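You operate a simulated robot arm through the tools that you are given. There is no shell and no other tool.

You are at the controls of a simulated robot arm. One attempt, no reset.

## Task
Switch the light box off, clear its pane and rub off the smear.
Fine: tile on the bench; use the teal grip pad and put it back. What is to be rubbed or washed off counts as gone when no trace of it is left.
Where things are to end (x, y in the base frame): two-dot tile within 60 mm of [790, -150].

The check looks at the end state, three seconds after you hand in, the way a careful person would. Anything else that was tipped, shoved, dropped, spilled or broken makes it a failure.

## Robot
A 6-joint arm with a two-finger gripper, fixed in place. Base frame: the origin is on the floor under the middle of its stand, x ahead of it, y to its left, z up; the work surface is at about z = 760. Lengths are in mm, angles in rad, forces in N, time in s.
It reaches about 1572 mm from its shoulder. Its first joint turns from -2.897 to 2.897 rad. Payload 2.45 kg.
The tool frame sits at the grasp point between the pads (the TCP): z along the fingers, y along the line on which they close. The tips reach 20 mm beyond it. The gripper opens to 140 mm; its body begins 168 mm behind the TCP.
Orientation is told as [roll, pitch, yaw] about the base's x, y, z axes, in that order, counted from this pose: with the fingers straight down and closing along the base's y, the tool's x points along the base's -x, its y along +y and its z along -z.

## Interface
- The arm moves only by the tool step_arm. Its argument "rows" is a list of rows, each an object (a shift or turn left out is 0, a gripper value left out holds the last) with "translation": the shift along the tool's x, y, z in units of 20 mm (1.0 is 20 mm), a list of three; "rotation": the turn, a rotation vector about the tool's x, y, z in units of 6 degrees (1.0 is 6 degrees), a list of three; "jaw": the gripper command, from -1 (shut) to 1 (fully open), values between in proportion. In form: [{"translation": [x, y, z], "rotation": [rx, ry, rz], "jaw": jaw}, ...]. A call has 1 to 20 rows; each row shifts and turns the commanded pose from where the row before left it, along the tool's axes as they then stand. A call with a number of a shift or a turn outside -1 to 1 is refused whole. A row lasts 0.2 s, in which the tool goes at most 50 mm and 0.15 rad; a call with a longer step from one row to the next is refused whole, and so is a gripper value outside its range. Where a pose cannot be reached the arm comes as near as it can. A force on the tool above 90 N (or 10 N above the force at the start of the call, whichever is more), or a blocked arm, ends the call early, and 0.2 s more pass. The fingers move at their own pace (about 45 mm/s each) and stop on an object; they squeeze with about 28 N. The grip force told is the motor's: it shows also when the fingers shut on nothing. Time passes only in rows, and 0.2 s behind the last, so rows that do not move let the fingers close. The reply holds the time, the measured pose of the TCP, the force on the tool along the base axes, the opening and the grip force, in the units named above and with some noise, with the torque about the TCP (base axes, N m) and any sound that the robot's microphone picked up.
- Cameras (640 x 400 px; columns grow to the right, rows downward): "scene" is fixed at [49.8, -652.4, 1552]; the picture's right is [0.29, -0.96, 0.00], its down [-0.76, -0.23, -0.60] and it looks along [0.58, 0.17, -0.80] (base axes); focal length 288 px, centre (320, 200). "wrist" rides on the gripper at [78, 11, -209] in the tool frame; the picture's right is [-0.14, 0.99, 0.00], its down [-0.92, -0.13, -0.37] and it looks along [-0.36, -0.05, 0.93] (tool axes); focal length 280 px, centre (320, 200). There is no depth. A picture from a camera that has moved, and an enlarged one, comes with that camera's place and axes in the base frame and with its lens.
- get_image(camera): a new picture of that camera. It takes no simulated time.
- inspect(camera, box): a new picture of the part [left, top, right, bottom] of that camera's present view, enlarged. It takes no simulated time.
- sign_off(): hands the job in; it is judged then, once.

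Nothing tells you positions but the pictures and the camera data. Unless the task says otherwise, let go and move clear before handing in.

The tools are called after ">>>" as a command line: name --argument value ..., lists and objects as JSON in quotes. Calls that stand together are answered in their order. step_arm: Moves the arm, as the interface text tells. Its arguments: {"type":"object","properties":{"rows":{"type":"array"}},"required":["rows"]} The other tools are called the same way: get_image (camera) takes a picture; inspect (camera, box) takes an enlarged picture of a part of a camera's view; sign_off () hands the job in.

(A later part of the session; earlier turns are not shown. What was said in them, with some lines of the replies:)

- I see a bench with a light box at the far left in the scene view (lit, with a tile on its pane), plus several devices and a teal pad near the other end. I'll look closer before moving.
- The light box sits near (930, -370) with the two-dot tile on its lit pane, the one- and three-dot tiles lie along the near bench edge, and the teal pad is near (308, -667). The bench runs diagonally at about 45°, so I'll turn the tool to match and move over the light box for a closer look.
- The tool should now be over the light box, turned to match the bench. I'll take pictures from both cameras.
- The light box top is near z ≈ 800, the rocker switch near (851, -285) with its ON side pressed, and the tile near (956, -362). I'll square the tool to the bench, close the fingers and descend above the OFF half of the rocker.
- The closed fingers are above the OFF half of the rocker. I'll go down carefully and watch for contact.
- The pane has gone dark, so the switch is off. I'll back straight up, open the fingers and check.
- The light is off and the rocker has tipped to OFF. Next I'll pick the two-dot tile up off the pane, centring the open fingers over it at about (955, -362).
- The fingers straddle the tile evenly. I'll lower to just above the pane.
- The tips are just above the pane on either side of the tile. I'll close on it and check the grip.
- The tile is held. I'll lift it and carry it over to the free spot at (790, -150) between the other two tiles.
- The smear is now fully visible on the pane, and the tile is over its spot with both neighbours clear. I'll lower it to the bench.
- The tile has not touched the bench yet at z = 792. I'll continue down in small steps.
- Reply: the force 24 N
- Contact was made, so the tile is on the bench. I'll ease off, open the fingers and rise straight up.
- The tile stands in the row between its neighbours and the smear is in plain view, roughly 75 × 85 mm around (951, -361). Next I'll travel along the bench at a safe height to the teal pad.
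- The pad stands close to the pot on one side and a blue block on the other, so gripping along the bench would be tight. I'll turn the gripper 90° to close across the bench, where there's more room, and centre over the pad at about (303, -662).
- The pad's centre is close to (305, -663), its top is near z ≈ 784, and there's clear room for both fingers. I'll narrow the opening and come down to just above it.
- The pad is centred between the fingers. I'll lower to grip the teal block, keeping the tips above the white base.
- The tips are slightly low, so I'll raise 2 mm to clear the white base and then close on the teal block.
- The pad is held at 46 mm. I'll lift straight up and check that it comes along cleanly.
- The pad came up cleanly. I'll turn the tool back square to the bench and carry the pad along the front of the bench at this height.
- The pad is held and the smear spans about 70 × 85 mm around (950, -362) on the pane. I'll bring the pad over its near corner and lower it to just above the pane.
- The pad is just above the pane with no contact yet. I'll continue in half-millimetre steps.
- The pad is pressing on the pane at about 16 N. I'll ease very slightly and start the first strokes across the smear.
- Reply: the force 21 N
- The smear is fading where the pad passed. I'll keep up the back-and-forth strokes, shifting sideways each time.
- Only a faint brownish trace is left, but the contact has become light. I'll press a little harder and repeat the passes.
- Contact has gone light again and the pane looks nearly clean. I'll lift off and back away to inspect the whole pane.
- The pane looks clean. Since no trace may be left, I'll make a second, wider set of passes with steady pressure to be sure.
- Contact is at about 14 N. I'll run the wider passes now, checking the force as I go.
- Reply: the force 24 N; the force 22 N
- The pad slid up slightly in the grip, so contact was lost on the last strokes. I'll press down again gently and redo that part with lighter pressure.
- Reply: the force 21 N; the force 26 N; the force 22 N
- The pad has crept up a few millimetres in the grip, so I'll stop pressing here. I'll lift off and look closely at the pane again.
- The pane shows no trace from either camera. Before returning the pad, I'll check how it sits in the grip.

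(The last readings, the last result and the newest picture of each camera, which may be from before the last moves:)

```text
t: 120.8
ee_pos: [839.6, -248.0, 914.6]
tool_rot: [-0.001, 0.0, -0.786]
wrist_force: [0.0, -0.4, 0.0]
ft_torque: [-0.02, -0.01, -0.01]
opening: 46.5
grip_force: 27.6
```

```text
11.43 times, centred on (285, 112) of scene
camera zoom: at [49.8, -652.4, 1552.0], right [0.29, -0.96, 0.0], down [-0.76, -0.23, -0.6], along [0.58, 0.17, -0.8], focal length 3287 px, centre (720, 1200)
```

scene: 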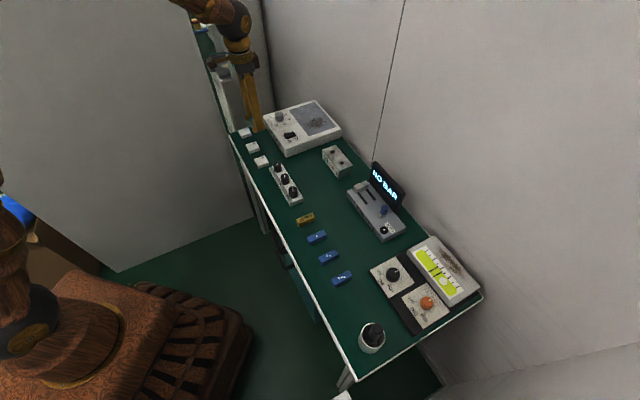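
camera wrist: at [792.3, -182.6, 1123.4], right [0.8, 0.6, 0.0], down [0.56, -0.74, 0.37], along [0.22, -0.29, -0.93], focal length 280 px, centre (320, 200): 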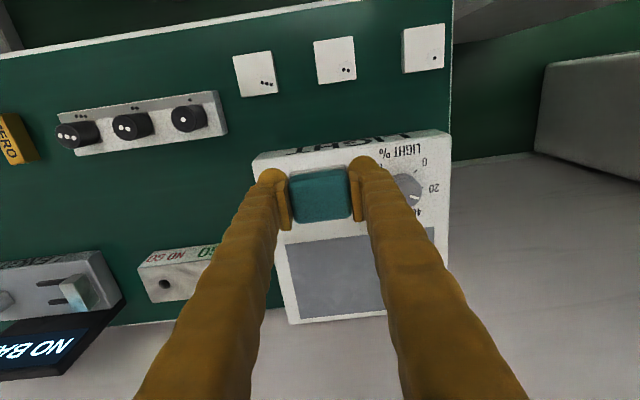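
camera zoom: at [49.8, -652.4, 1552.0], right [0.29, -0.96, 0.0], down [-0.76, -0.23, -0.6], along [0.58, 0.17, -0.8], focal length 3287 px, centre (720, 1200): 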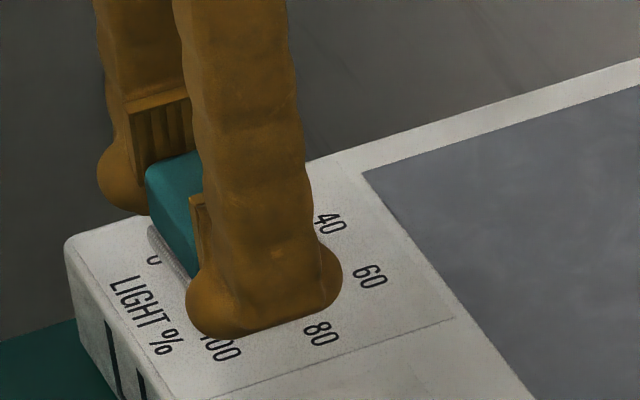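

The pad sits square in the grip, only a few millimetres higher. I'll carry it back along the front of the bench to its original place.

>>> step_arm --rows '[{"translation": [0.835, 0, 0]}, {"translation": [0.835, 0, 0]}, {"translation": [0.835, 0, 0]}, {"translation": [0.835, 0, 0]}, {"translation": [0.835, 0, 0]}, {"translation": [0, -0.986, 0]}, {"translation": [0, -0.986, 0]}, {"translation": [0, -0.986, 0]}, {"translation": [0, -0.986, 0]}, {"translation": [0, -0.986, 0]}, {"translation": [0, -0.986, 0]}, {"translation": [0, -0.986, 0]}, {"translation": [0, -0.986, 0]}, {"translation": [0, -0.986, 0]}, {"translation": [0, -0.986, 0]}, {"translation": [0, -0.986, 0]}, {"translation": [0, -0.986, 0]}, {"translation": [0, -0.986, 0]}, {"translation": [0, -0.986, 0]}]'

>>> step_arm --rows '[{"translation": [0, -0.986, 0]}, {"translation": [0, -0.986, 0]}, {"translation": [0, -0.986, 0]}, {"translation": [0, -0.986, 0]}, {"translation": [0, -0.986, 0]}, {"translation": [0, -0.986, 0]}, {"translation": [0, -0.986, 0]}, {"translation": [0, -0.986, 0]}, {"translation": [0, -0.986, 0]}, {"translation": [0, -0.986, 0]}, {"translation": [0, -0.986, 0]}, {"translation": [0, -0.986, 0]}, {"translation": [0, -0.986, 0]}, {"translation": [0, -0.986, 0]}, {"translation": [0, -0.986, 0]}, {"translation": [0, -0.986, 0]}, {"translation": [0, -0.986, 0]}, {"translation": [0, -0.986, 0]}, {"translation": [0, -0.986, 0]}, {"translation": [0, -0.986, 0]}]'

>>> step_arm --rows '[{"rotation": [0, 0, 1]}, {"rotation": [0, 0, 1]}, {"rotation": [0, 0, 1]}, {"rotation": [0, 0, 1]}, {"rotation": [0, 0, 1]}, {"rotation": [0, 0, 1]}, {"rotation": [0, 0, 1]}, {"rotation": [0, 0, 1]}, {"rotation": [0, 0, 1]}, {"rotation": [0, 0, 1]}, {"rotation": [0, 0, 1]}, {"rotation": [0, 0, 1]}, {"rotation": [0, 0, 1]}, {"rotation": [0, 0, 1]}, {"rotation": [0, 0, 1]}, {}]'

>>> get_image --camera "wrist"

```text
t: 124.8
ee_pos: [587.7, -381.9, 914.4]
tool_rot: [0.0, 0.001, -0.785]
wrist_force: [0.5, -0.2, -0.2]
ft_torque: [0.0, 0.01, 0.01]
opening: 46.3
grip_force: 28.4
```

```text
t: 129.0
ee_pos: [308.2, -660.3, 912.7]
tool_rot: [0.001, 0.0, -0.786]
wrist_force: [-0.8, 1.1, -0.7]
ft_torque: [-0.01, -0.04, 0.02]
opening: 46.2
grip_force: 28.0
```

```text
t: 132.4
ee_pos: [307.4, -660.5, 913.6]
tool_rot: [0.0, 0.0, -2.359]
wrist_force: [-0.1, 0.5, -0.9]
ft_torque: [0.03, 0.0, -0.03]
opening: 46.5
grip_force: 28.0
```

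```text
taken
camera wrist: at [369.9, -612.3, 1122.8], right [0.6, -0.8, 0.0], down [-0.74, -0.56, 0.37], along [-0.29, -0.22, -0.93], focal length 280 px, centre (320, 200)
```

wrist: 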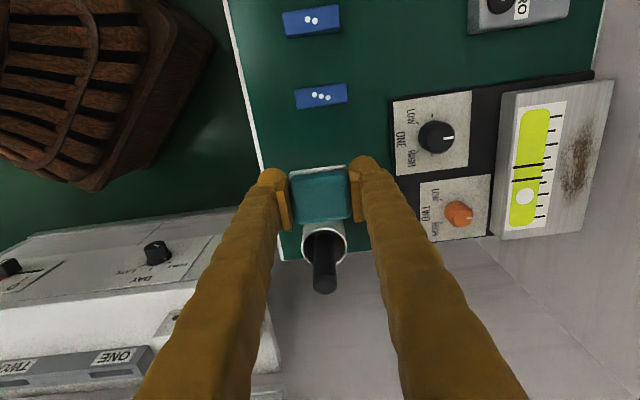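

I'm over the pad's original place, about 3 mm off along the bench. I'll correct that and lower the pad.

>>> step_arm --rows '[{"translation": [-0.13, 0.04, 0.5]}, {"translation": [0, 0, 1]}, {"translation": [0, 0, 1]}, {"translation": [0, 0, 1]}, {"translation": [0, 0, 1]}, {"translation": [0, 0, 0.8]}, {"translation": [0, 0, 0.4]}, {}]'

>>> get_image --camera "wrist"

>>> inspect --camera "scene" --box '[310, 260, 410, 350]'

```text
t: 134.2
ee_pos: [305.9, -662.6, 800.9]
tool_rot: [-0.002, 0.001, -2.355]
wrist_force: [0.4, 0.8, 0.5]
ft_torque: [0.04, -0.01, 0.01]
opening: 46.4
grip_force: 27.7
```

```text
taken
camera wrist: at [368.4, -614.2, 1009.8], right [0.6, -0.8, 0.0], down [-0.74, -0.56, 0.37], along [-0.29, -0.22, -0.93], focal length 280 px, centre (320, 200)
```

wrist: 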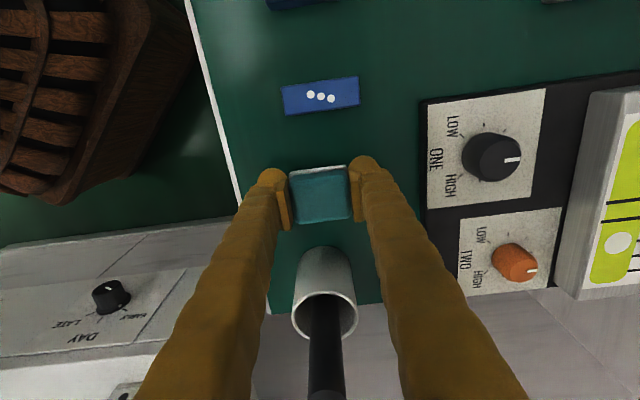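

```text
4.44 times, centred on (360, 305) of scene
camera zoom: at [49.8, -652.4, 1552.0], right [0.29, -0.96, 0.0], down [-0.76, -0.23, -0.6], along [0.58, 0.17, -0.8], focal length 1278 px, centre (142, -267)
```

zoom: 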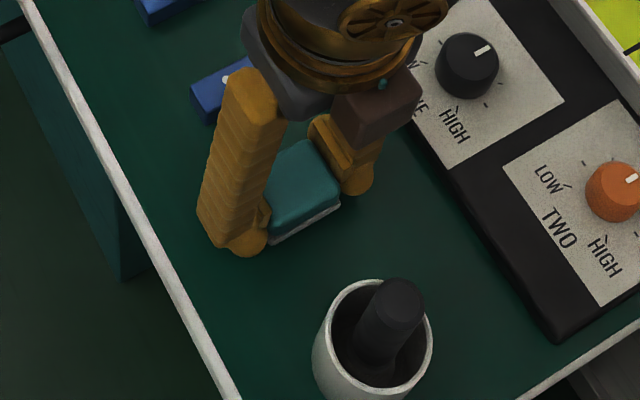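

>>> step_arm --rows '[{"translation": [0, 0, 0.3]}, {"translation": [0, 0, 0.2]}, {"translation": [0, 0, 0.1]}, {}]'

>>> step_arm --rows '[{"translation": [0, 0, 0.06]}, {"translation": [0, 0, 0.04]}, {}]'

```text
t: 135.2
ee_pos: [305.8, -662.2, 789.4]
tool_rot: [0.001, 0.001, -2.357]
wrist_force: [0.2, 0.3, -0.4]
ft_torque: [0.01, -0.03, 0.02]
opening: 46.2
grip_force: 27.8
```

```text
t: 136.0
ee_pos: [306.1, -662.2, 786.9]
tool_rot: [0.001, 0.0, -2.356]
wrist_force: [0.2, 0.1, -0.4]
ft_torque: [0.0, 0.01, -0.01]
opening: 46.7
grip_force: 27.9
```

>>> step_arm --rows '[{"translation": [0, 0, 0.05]}, {}]'

>>> step_arm --rows '[{"translation": [0, 0, 0.05]}, {}]'

>>> step_arm --rows '[{"translation": [0, 0, 0.03]}, {}]'

```text
t: 136.6
ee_pos: [305.3, -662.5, 785.1]
tool_rot: [-0.001, -0.001, -2.355]
wrist_force: [0.0, -0.9, -0.7]
ft_torque: [-0.03, 0.0, -0.02]
opening: 46.4
grip_force: 27.6
```

```text
t: 137.2
ee_pos: [305.4, -662.4, 783.7]
tool_rot: [0.0, 0.0, -2.357]
wrist_force: [-0.6, 0.9, -1.1]
ft_torque: [-0.01, 0.03, -0.01]
opening: 46.8
grip_force: 28.1
```

```text
t: 137.8
ee_pos: [305.6, -662.5, 784.4]
tool_rot: [0.0, 0.001, -2.357]
wrist_force: [-1.9, 1.3, 9.1]
ft_torque: [0.03, 0.09, 0.01]
opening: 46.3
grip_force: 28.1
```

The pad is resting on the bench. I'll open the fingers gently and rise straight up.

>>> step_arm --rows '[{"translation": [0, 0, -0.01]}, {"jaw": -0.2}, {}, {"jaw": 0.05}, {}, {}, {"translation": [0, 0, -0.3]}, {"translation": [0, 0, -0.7]}, {"translation": [0, 0, -1]}, {"translation": [0, 0, -1]}, {"translation": [0, 0, -1]}, {"translation": [0, 0, -1]}, {"translation": [0, 0, -1]}, {}]'

>>> get_image --camera "wrist"

>>> inspect --camera "wrist" --box '[240, 80, 400, 220]'

>>> get_image --camera "scene"

```text
t: 140.8
ee_pos: [306.5, -662.3, 903.6]
tool_rot: [0.0, 0.001, -2.357]
wrist_force: [-0.1, 0.0, -0.4]
ft_torque: [-0.02, -0.03, 0.0]
opening: 73.6
grip_force: 0.0
```

```text
taken
camera wrist: at [369.3, -614.4, 1112.7], right [0.6, -0.8, 0.0], down [-0.74, -0.56, 0.37], along [-0.29, -0.22, -0.93], focal length 280 px, centre (320, 200)
```

wrist: 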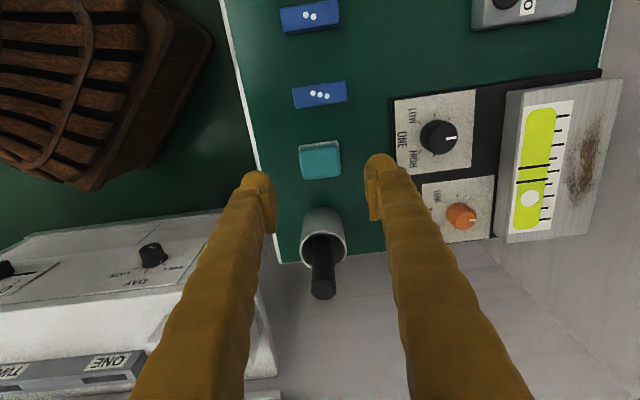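

```text
2.86 times, centred on (320, 150) of wrist
camera zoom: at [369.3, -614.4, 1112.7], right [0.6, -0.8, 0.0], down [-0.74, -0.56, 0.37], along [-0.29, -0.22, -0.93], focal length 801 px, centre (320, 343)
```

zoom: 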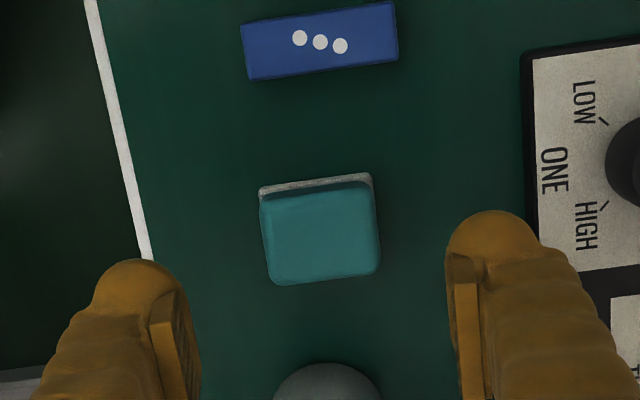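

```text
taken
```

scene: 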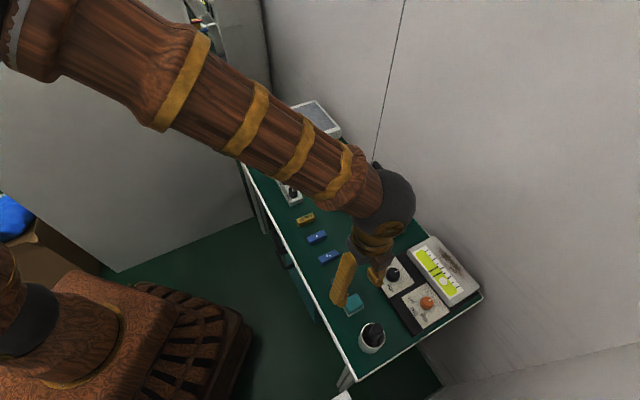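

The pad is back within about 2 mm of where it stood. I'll go back over the light box with open fingers for a final close check of the pane.

>>> step_arm --rows '[{"rotation": [0, 0, -1], "jaw": 1}, {"rotation": [0, 0, -1]}, {"rotation": [0, 0, -1]}, {"rotation": [0, 0, -1]}, {"rotation": [0, 0, -1]}, {"rotation": [0, 0, -1]}, {"rotation": [0, 0, -1]}, {"rotation": [0, 0, -1]}, {"rotation": [0, 0, -1]}, {"rotation": [0, 0, -1]}, {"rotation": [0, 0, -1]}, {"rotation": [0, 0, -1]}, {"rotation": [0, 0, -1]}, {"rotation": [0, 0, -1]}, {"rotation": [0, 0, -1]}, {}]'

>>> step_arm --rows '[{"translation": [0, 0.99, -0.2]}, {"translation": [0, 0.99, -0.2]}, {"translation": [0, 0.99, 0]}, {"translation": [0, 0.99, 0]}, {"translation": [0, 0.99, 0]}, {"translation": [0, 0.99, 0]}, {"translation": [0, 0.99, 0]}, {"translation": [0, 0.99, 0]}, {"translation": [0, 0.99, 0]}, {"translation": [0, 0.99, 0]}, {"translation": [0, 0.99, 0]}, {"translation": [0, 0.99, 0]}, {"translation": [0, 0.99, 0]}, {"translation": [0, 0.99, 0]}, {"translation": [0, 0.99, 0]}, {"translation": [0, 0.99, 0]}, {"translation": [0, 0.99, 0]}, {"translation": [0, 0.99, 0]}]'

>>> step_arm --rows '[{"translation": [-0.3, 0.99, 0]}, {"translation": [-0.3, 0.99, 0]}, {"translation": [-0.3, 0.99, 0]}, {"translation": [-0.3, 0.99, 0]}, {"translation": [-0.3, 0.99, 0]}, {"translation": [-0.3, 0.99, 0]}, {"translation": [-0.3, 0.99, 0]}, {"translation": [-0.3, 0.99, 0]}, {"translation": [-0.3, 0.99, 0]}, {"translation": [-0.3, 0.99, 0]}, {"translation": [-0.3, 0.99, 0]}, {"translation": [-0.3, 0.99, 0]}, {"translation": [-0.3, 0.99, 0]}, {"translation": [-0.5, 0.99, 0]}, {"translation": [-0.8, 0.99, 0]}, {"translation": [-0.8, 0.99, 0]}, {}]'

>>> get_image --camera "wrist"

>>> get_image --camera "scene"

```text
t: 144.2
ee_pos: [304.7, -663.8, 903.9]
tool_rot: [-0.002, 0.001, -0.785]
wrist_force: [0.2, 0.5, 0.4]
ft_torque: [-0.05, 0.02, -0.02]
opening: 140.2
grip_force: 0.0
```

```text
t: 148.0
ee_pos: [556.3, -411.6, 913.1]
tool_rot: [0.001, -0.002, -0.785]
wrist_force: [-0.5, -0.5, 0.1]
ft_torque: [0.0, 0.02, 0.01]
opening: 139.9
grip_force: 0.0
```

```text
t: 151.6
ee_pos: [866.8, -271.1, 912.9]
tool_rot: [0.0, -0.001, -0.785]
wrist_force: [-0.1, 0.2, -0.3]
ft_torque: [-0.02, -0.04, 0.02]
opening: 140.0
grip_force: 0.0
```

```text
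taken
camera wrist: at [819.0, -207.5, 1121.5], right [0.8, 0.6, 0.0], down [0.56, -0.74, 0.37], along [0.22, -0.29, -0.93], focal length 280 px, centre (320, 200)
```

wrist: 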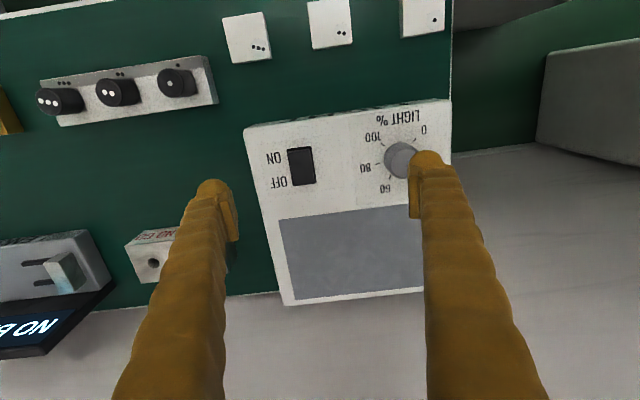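

```text
taken
```

scene: 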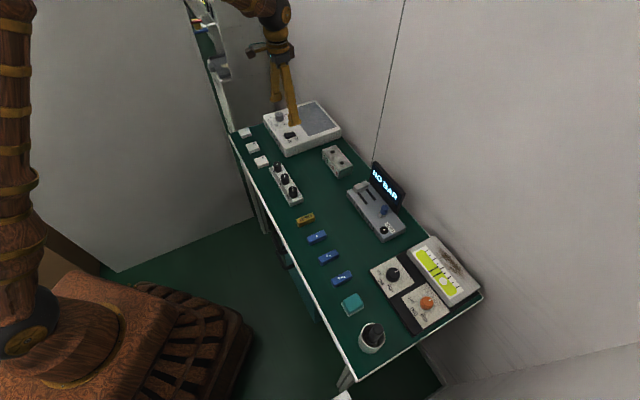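

>>> inspect --camera "wrist" --box '[270, 195, 430, 310]'

>>> inspect --camera "wrist" --box '[295, 215, 375, 295]'

>>> inspect --camera "scene" --box '[225, 85, 355, 185]'

>>> inspect --camera "scene" --box '[325, 280, 395, 335]'

```text
3.48 times, centred on (350, 252) of wrist
camera zoom: at [819.0, -207.5, 1121.5], right [0.8, 0.6, 0.0], down [0.56, -0.74, 0.37], along [0.22, -0.29, -0.93], focal length 975 px, centre (216, 17)
```

zoom: 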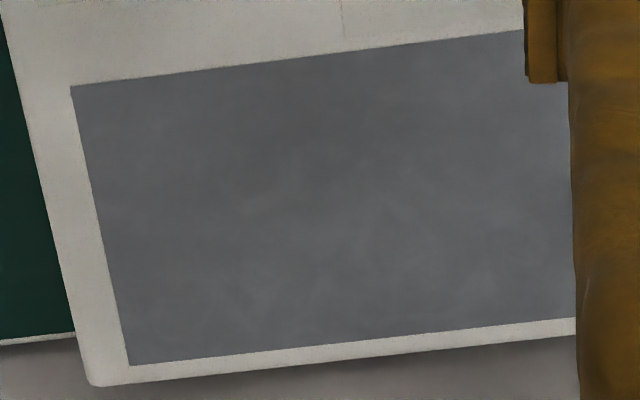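

```text
5.00 times, centred on (335, 255) of wrist
camera zoom: at [819.0, -207.5, 1121.5], right [0.8, 0.6, 0.0], down [0.56, -0.74, 0.37], along [0.22, -0.29, -0.93], focal length 1402 px, centre (245, -75)
```

zoom: 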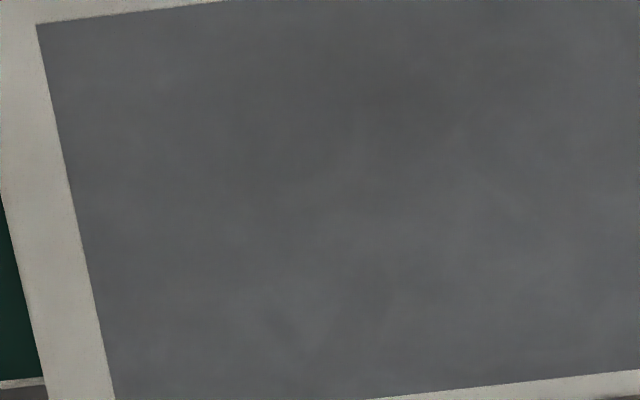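

```text
4.00 times, centred on (290, 135) of scene
camera zoom: at [49.8, -652.4, 1552.0], right [0.29, -0.96, 0.0], down [-0.76, -0.23, -0.6], along [0.58, 0.17, -0.8], focal length 1150 px, centre (440, 460)
```

zoom: 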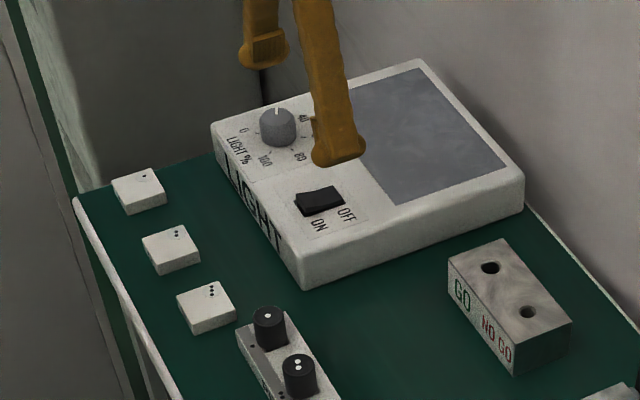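

```text
7.27 times, centred on (360, 308) of scene
camera zoom: at [49.8, -652.4, 1552.0], right [0.29, -0.96, 0.0], down [-0.76, -0.23, -0.6], along [0.58, 0.17, -0.8], focal length 2092 px, centre (29, -582)
```

zoom: 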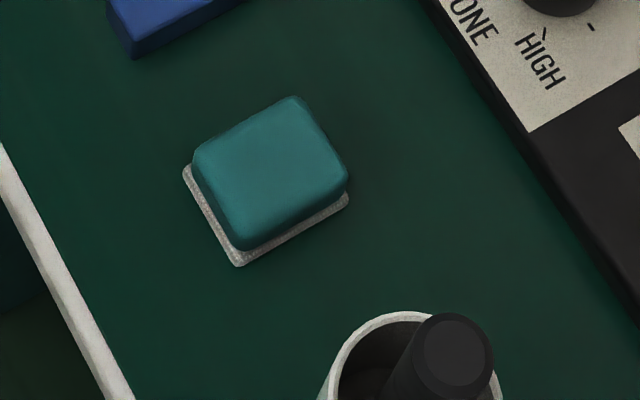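

The pane looks clean, the light is off, the tile stands in the row and the pad is back. The stamp handle in the pot may have shifted by a pixel, so I'll compare it with the first picture.

>>> inspect --camera "scene" --box '[320, 230, 480, 370]'

>>> inspect --camera "scene" --box '[350, 310, 400, 360]'

>>> inspect --camera "scene" --box '[230, 120, 430, 260]'

```text
2.86 times, centred on (400, 300) of scene
camera zoom: at [49.8, -652.4, 1552.0], right [0.29, -0.96, 0.0], down [-0.76, -0.23, -0.6], along [0.58, 0.17, -0.8], focal length 822 px, centre (91, -86)
```

zoom: 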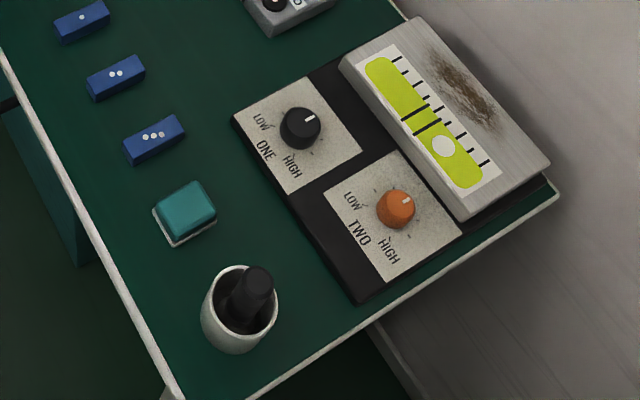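

```text
8.00 times, centred on (375, 335) of scene
camera zoom: at [49.8, -652.4, 1552.0], right [0.29, -0.96, 0.0], down [-0.76, -0.23, -0.6], along [0.58, 0.17, -0.8], focal length 2301 px, centre (-120, -880)
```

zoom: 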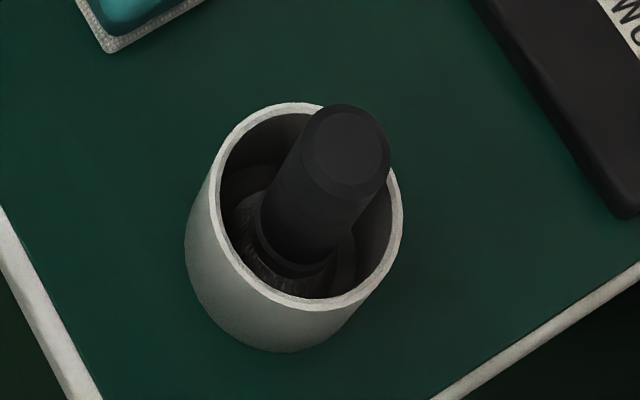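

```text
2.86 times, centred on (330, 190) of scene
camera zoom: at [49.8, -652.4, 1552.0], right [0.29, -0.96, 0.0], down [-0.76, -0.23, -0.6], along [0.58, 0.17, -0.8], focal length 822 px, centre (291, 229)
```

zoom: 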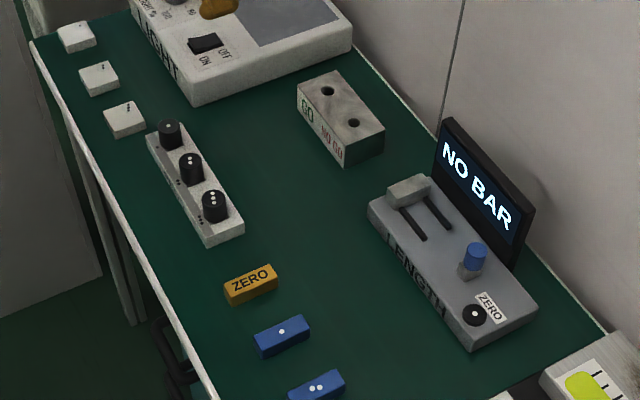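

Everything else matches the first picture. To be certain no faint trace is left, I'll briefly switch the pane on as backlight for an inspection and then switch it off again.

>>> step_arm --rows '[{"translation": [0.35, -0.53, 0], "jaw": -1}, {"translation": [0.36, -0.53, 0]}, {}, {}, {}, {}, {}, {"translation": [0, 0, 1]}, {"translation": [0, 0, 1]}, {"translation": [0, 0, 0.8]}, {"translation": [0, 0, 0.5]}, {"translation": [0, 0, 0.15]}, {}]'

>>> inspect --camera "scene" --box '[255, 90, 350, 165]'

```text
t: 154.4
ee_pos: [840.4, -275.9, 844.0]
tool_rot: [0.001, 0.001, -0.786]
wrist_force: [0.4, 0.0, -0.3]
ft_torque: [0.01, -0.01, 0.01]
opening: 0.2
grip_force: 28.1
```

```text
5.33 times, centred on (302, 128) of scene
camera zoom: at [49.8, -652.4, 1552.0], right [0.29, -0.96, 0.0], down [-0.76, -0.23, -0.6], along [0.58, 0.17, -0.8], focal length 1534 px, centre (413, 587)
```

zoom: 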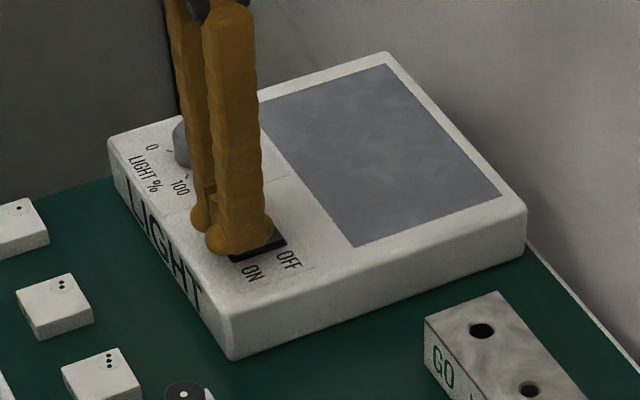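

>>> step_arm --rows '[{"translation": [0, 0, 0.15]}, {"translation": [0, 0, 0.1]}, {"translation": [0, 0, 0.1]}, {}]'

>>> inspect --camera "scene" --box '[255, 90, 350, 165]'

```text
t: 155.4
ee_pos: [841.1, -276.7, 836.5]
tool_rot: [0.0, 0.0, -0.784]
wrist_force: [-2.6, 1.8, 7.6]
ft_torque: [0.01, -0.03, -0.03]
opening: 6.2
grip_force: 29.7
```

```text
5.33 times, centred on (302, 128) of scene
camera zoom: at [49.8, -652.4, 1552.0], right [0.29, -0.96, 0.0], down [-0.76, -0.23, -0.6], along [0.58, 0.17, -0.8], focal length 1534 px, centre (413, 587)
```

zoom: 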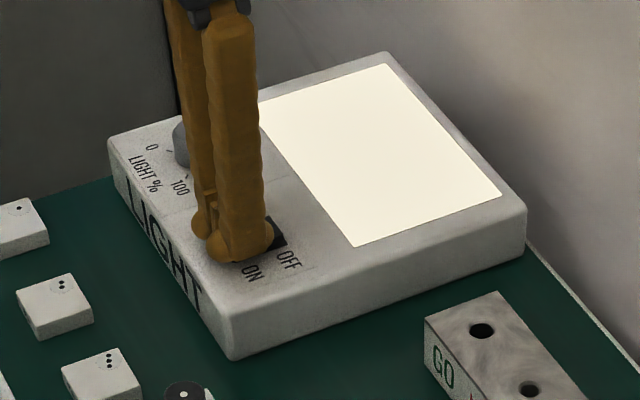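

The lit pane shows no smear in the scene view. I'll rise a little and also inspect it with the wrist camera before switching off again.

>>> step_arm --rows '[{"translation": [0, 0, -0.5]}, {"translation": [0, 0, -1]}, {"translation": [0, 0, -1]}, {"translation": [0, 0, -1], "jaw": 1}, {}, {}, {}, {}, {}, {}, {}, {}]'

>>> get_image --camera "wrist"

>>> inspect --camera "scene" --box '[295, 95, 345, 140]'

>>> inspect --camera "wrist" --box '[260, 200, 430, 330]'

```text
t: 158.0
ee_pos: [841.2, -276.1, 905.9]
tool_rot: [0.001, 0.002, -0.785]
wrist_force: [0.0, -0.1, -0.2]
ft_torque: [0.03, 0.01, -0.01]
opening: 140.0
grip_force: 0.1
```

```text
taken
camera wrist: at [794.1, -213.2, 1115.5], right [0.8, 0.6, 0.0], down [0.56, -0.74, 0.37], along [0.22, -0.29, -0.93], focal length 280 px, centre (320, 200)
```

wrist: 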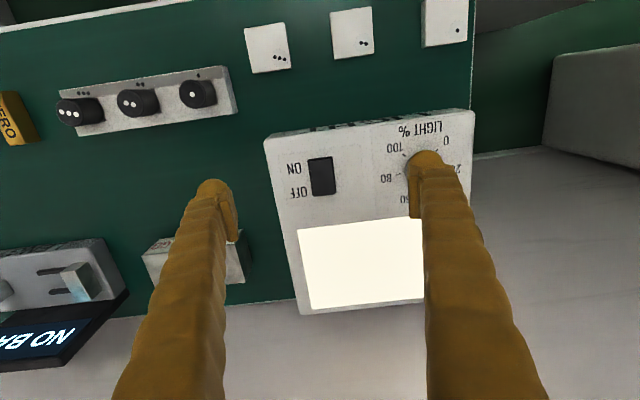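

```text
8.89 times, centred on (320, 118) of scene
camera zoom: at [49.8, -652.4, 1552.0], right [0.29, -0.96, 0.0], down [-0.76, -0.23, -0.6], along [0.58, 0.17, -0.8], focal length 2557 px, centre (320, 933)
```

zoom: 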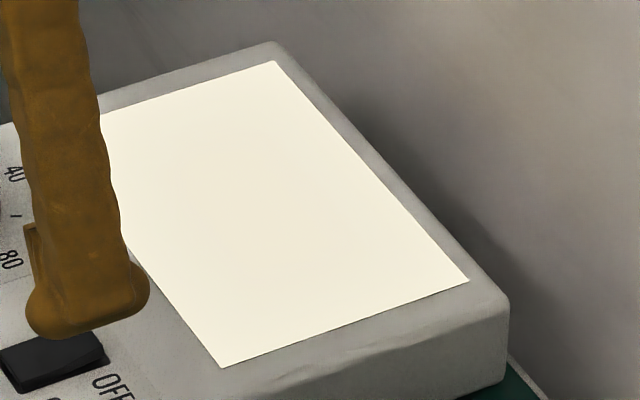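

```text
3.08 times, centred on (345, 265) of wrist
camera zoom: at [794.1, -213.2, 1115.5], right [0.8, 0.6, 0.0], down [0.56, -0.74, 0.37], along [0.22, -0.29, -0.93], focal length 863 px, centre (243, 0)
```

zoom: 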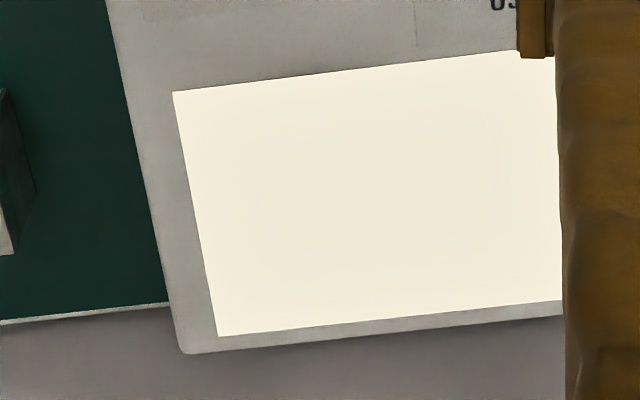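

The backlit pane is spotless. Now I'll press the OFF side again the same way as before.

>>> step_arm --rows '[{"translation": [-0.6, 0.02, 0], "jaw": -1}, {"translation": [-0.6, 0.02, 0]}, {}, {}, {}, {}, {}, {}, {"translation": [0, 0, 1]}, {"translation": [0, 0, 1]}, {"translation": [0, 0, 0.8]}, {"translation": [0, 0, 0.35]}, {"translation": [0, 0, 0.15]}, {"translation": [0, 0, 0.1]}, {}]'

>>> inspect --camera "scene" --box '[255, 90, 350, 165]'

```text
t: 161.2
ee_pos: [859.7, -293.3, 838.9]
tool_rot: [0.001, 0.0, -0.786]
wrist_force: [-0.3, -0.6, 0.9]
ft_torque: [-0.02, -0.04, 0.03]
opening: 6.2
grip_force: 29.4
```

```text
5.33 times, centred on (302, 128) of scene
camera zoom: at [49.8, -652.4, 1552.0], right [0.29, -0.96, 0.0], down [-0.76, -0.23, -0.6], along [0.58, 0.17, -0.8], focal length 1534 px, centre (413, 587)
```

zoom: 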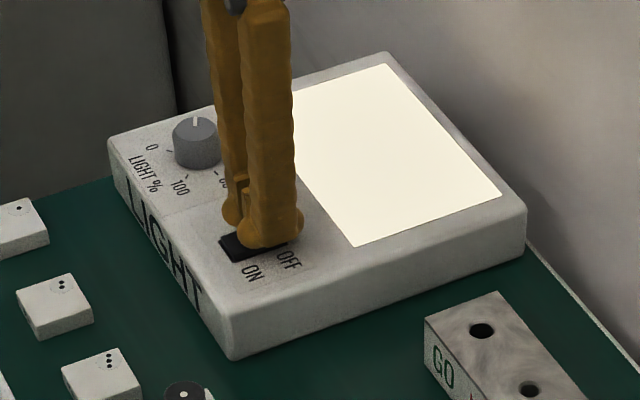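

>>> step_arm --rows '[{"translation": [0, 0, 0.08]}, {"translation": [0, 0, 0.06]}, {}]'

>>> inspect --camera "scene" --box '[255, 90, 350, 165]'

```text
t: 162.0
ee_pos: [860.1, -292.5, 837.0]
tool_rot: [0.002, -0.003, -0.784]
wrist_force: [1.2, 3.4, 22.7]
ft_torque: [0.24, 0.14, -0.05]
opening: 6.0
grip_force: 29.2
```

```text
5.33 times, centred on (302, 128) of scene
camera zoom: at [49.8, -652.4, 1552.0], right [0.29, -0.96, 0.0], down [-0.76, -0.23, -0.6], along [0.58, 0.17, -0.8], focal length 1534 px, centre (413, 587)
```

zoom: 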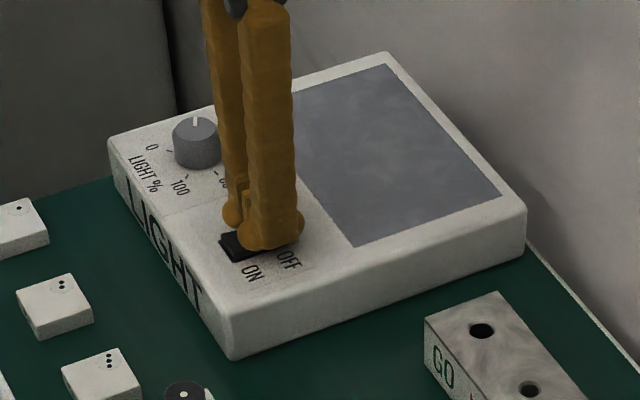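

The pane is dark again. I'll lift off, move clear and take a final look.

>>> step_arm --rows '[{"translation": [0, 0, -0.5]}, {"translation": [0, 0, -1]}, {"translation": [0, 0, -1]}, {"translation": [0, 0, -1]}, {"translation": [0, 0, -1]}, {"translation": [0, 0, -1]}, {"translation": [0, 0, -1], "jaw": 1}, {"translation": [0.9, 0, -1]}, {"translation": [0.9, 0, -1]}, {"translation": [0.9, 0, -1]}, {"translation": [0.9, 0, -1]}, {"translation": [0.9, 0, 0]}, {"translation": [0.9, 0, 0]}, {"translation": [0.9, 0, 0]}, {"translation": [0.9, 0, 0]}, {}, {}]'

>>> get_image --camera "scene"

>>> get_image --camera "wrist"

>>> inspect --camera "scene" --box '[225, 85, 355, 185]'

```text
t: 165.6
ee_pos: [759.2, -191.3, 1044.9]
tool_rot: [-0.002, 0.001, -0.786]
wrist_force: [-0.2, -0.2, 0.0]
ft_torque: [0.04, 0.03, 0.03]
opening: 140.1
grip_force: 0.0
```

```text
taken
```

scene: 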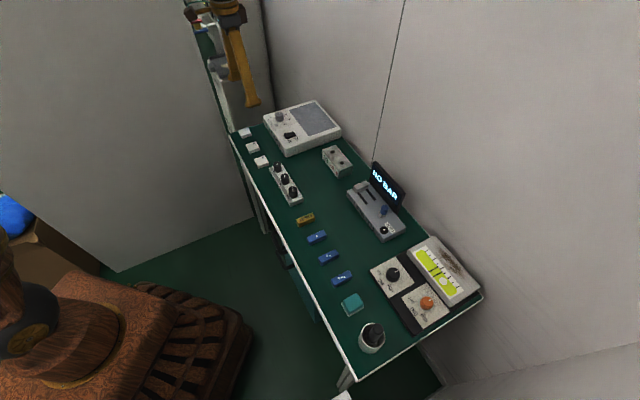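

```text
taken
camera wrist: at [711.2, -126.8, 1253.7], right [0.8, 0.6, 0.0], down [0.56, -0.74, 0.37], along [0.22, -0.29, -0.93], focal length 280 px, centre (320, 200)
```

wrist: 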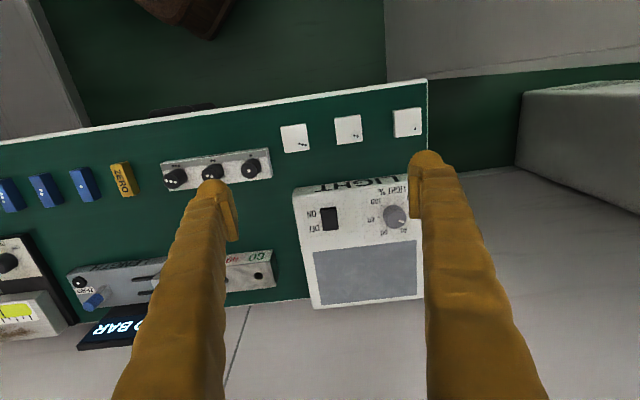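

```text
4.00 times, centred on (290, 135) of scene
camera zoom: at [49.8, -652.4, 1552.0], right [0.29, -0.96, 0.0], down [-0.76, -0.23, -0.6], along [0.58, 0.17, -0.8], focal length 1150 px, centre (440, 460)
```

zoom: 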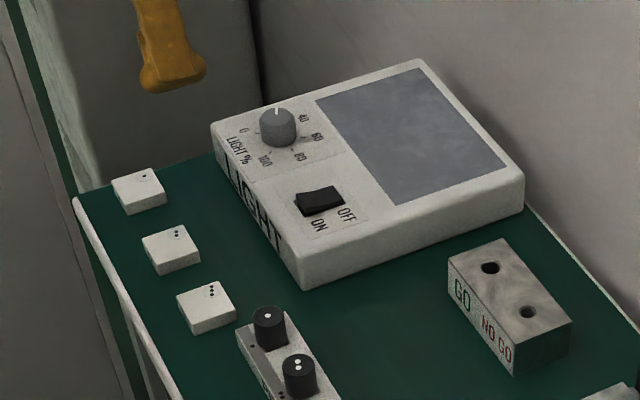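

The light box is off with a clean, empty pane. The two-dot tile is at about (790, -150) between its neighbours, the teal pad is back in its place, nothing else looks moved, and the arm is clear. I'm handing in.

>>> sign_off

```text
The job is handed in.
```

The job is handed in. The light box is off, its pane is empty, and the smear is gone.

- **Smear:** after rubbing, I switched the pane back on briefly to check it against the backlight. It showed no trace from either camera, and I then switched it off again.
- **Tile:** the two-dot tile is on the bench at about (790, -150), between the one-dot and three-dot tiles.
- **Teal pad:** it is back within about 2 mm of where it started.
- **Everything else:** it matches the first picture. The one thing I looked at twice was the black handle in the pot. It looked about a pixel off in one close-up. When I last turned the gripper beside it, the fingers came close, but I saw no force reading or visible change to suggest contact.
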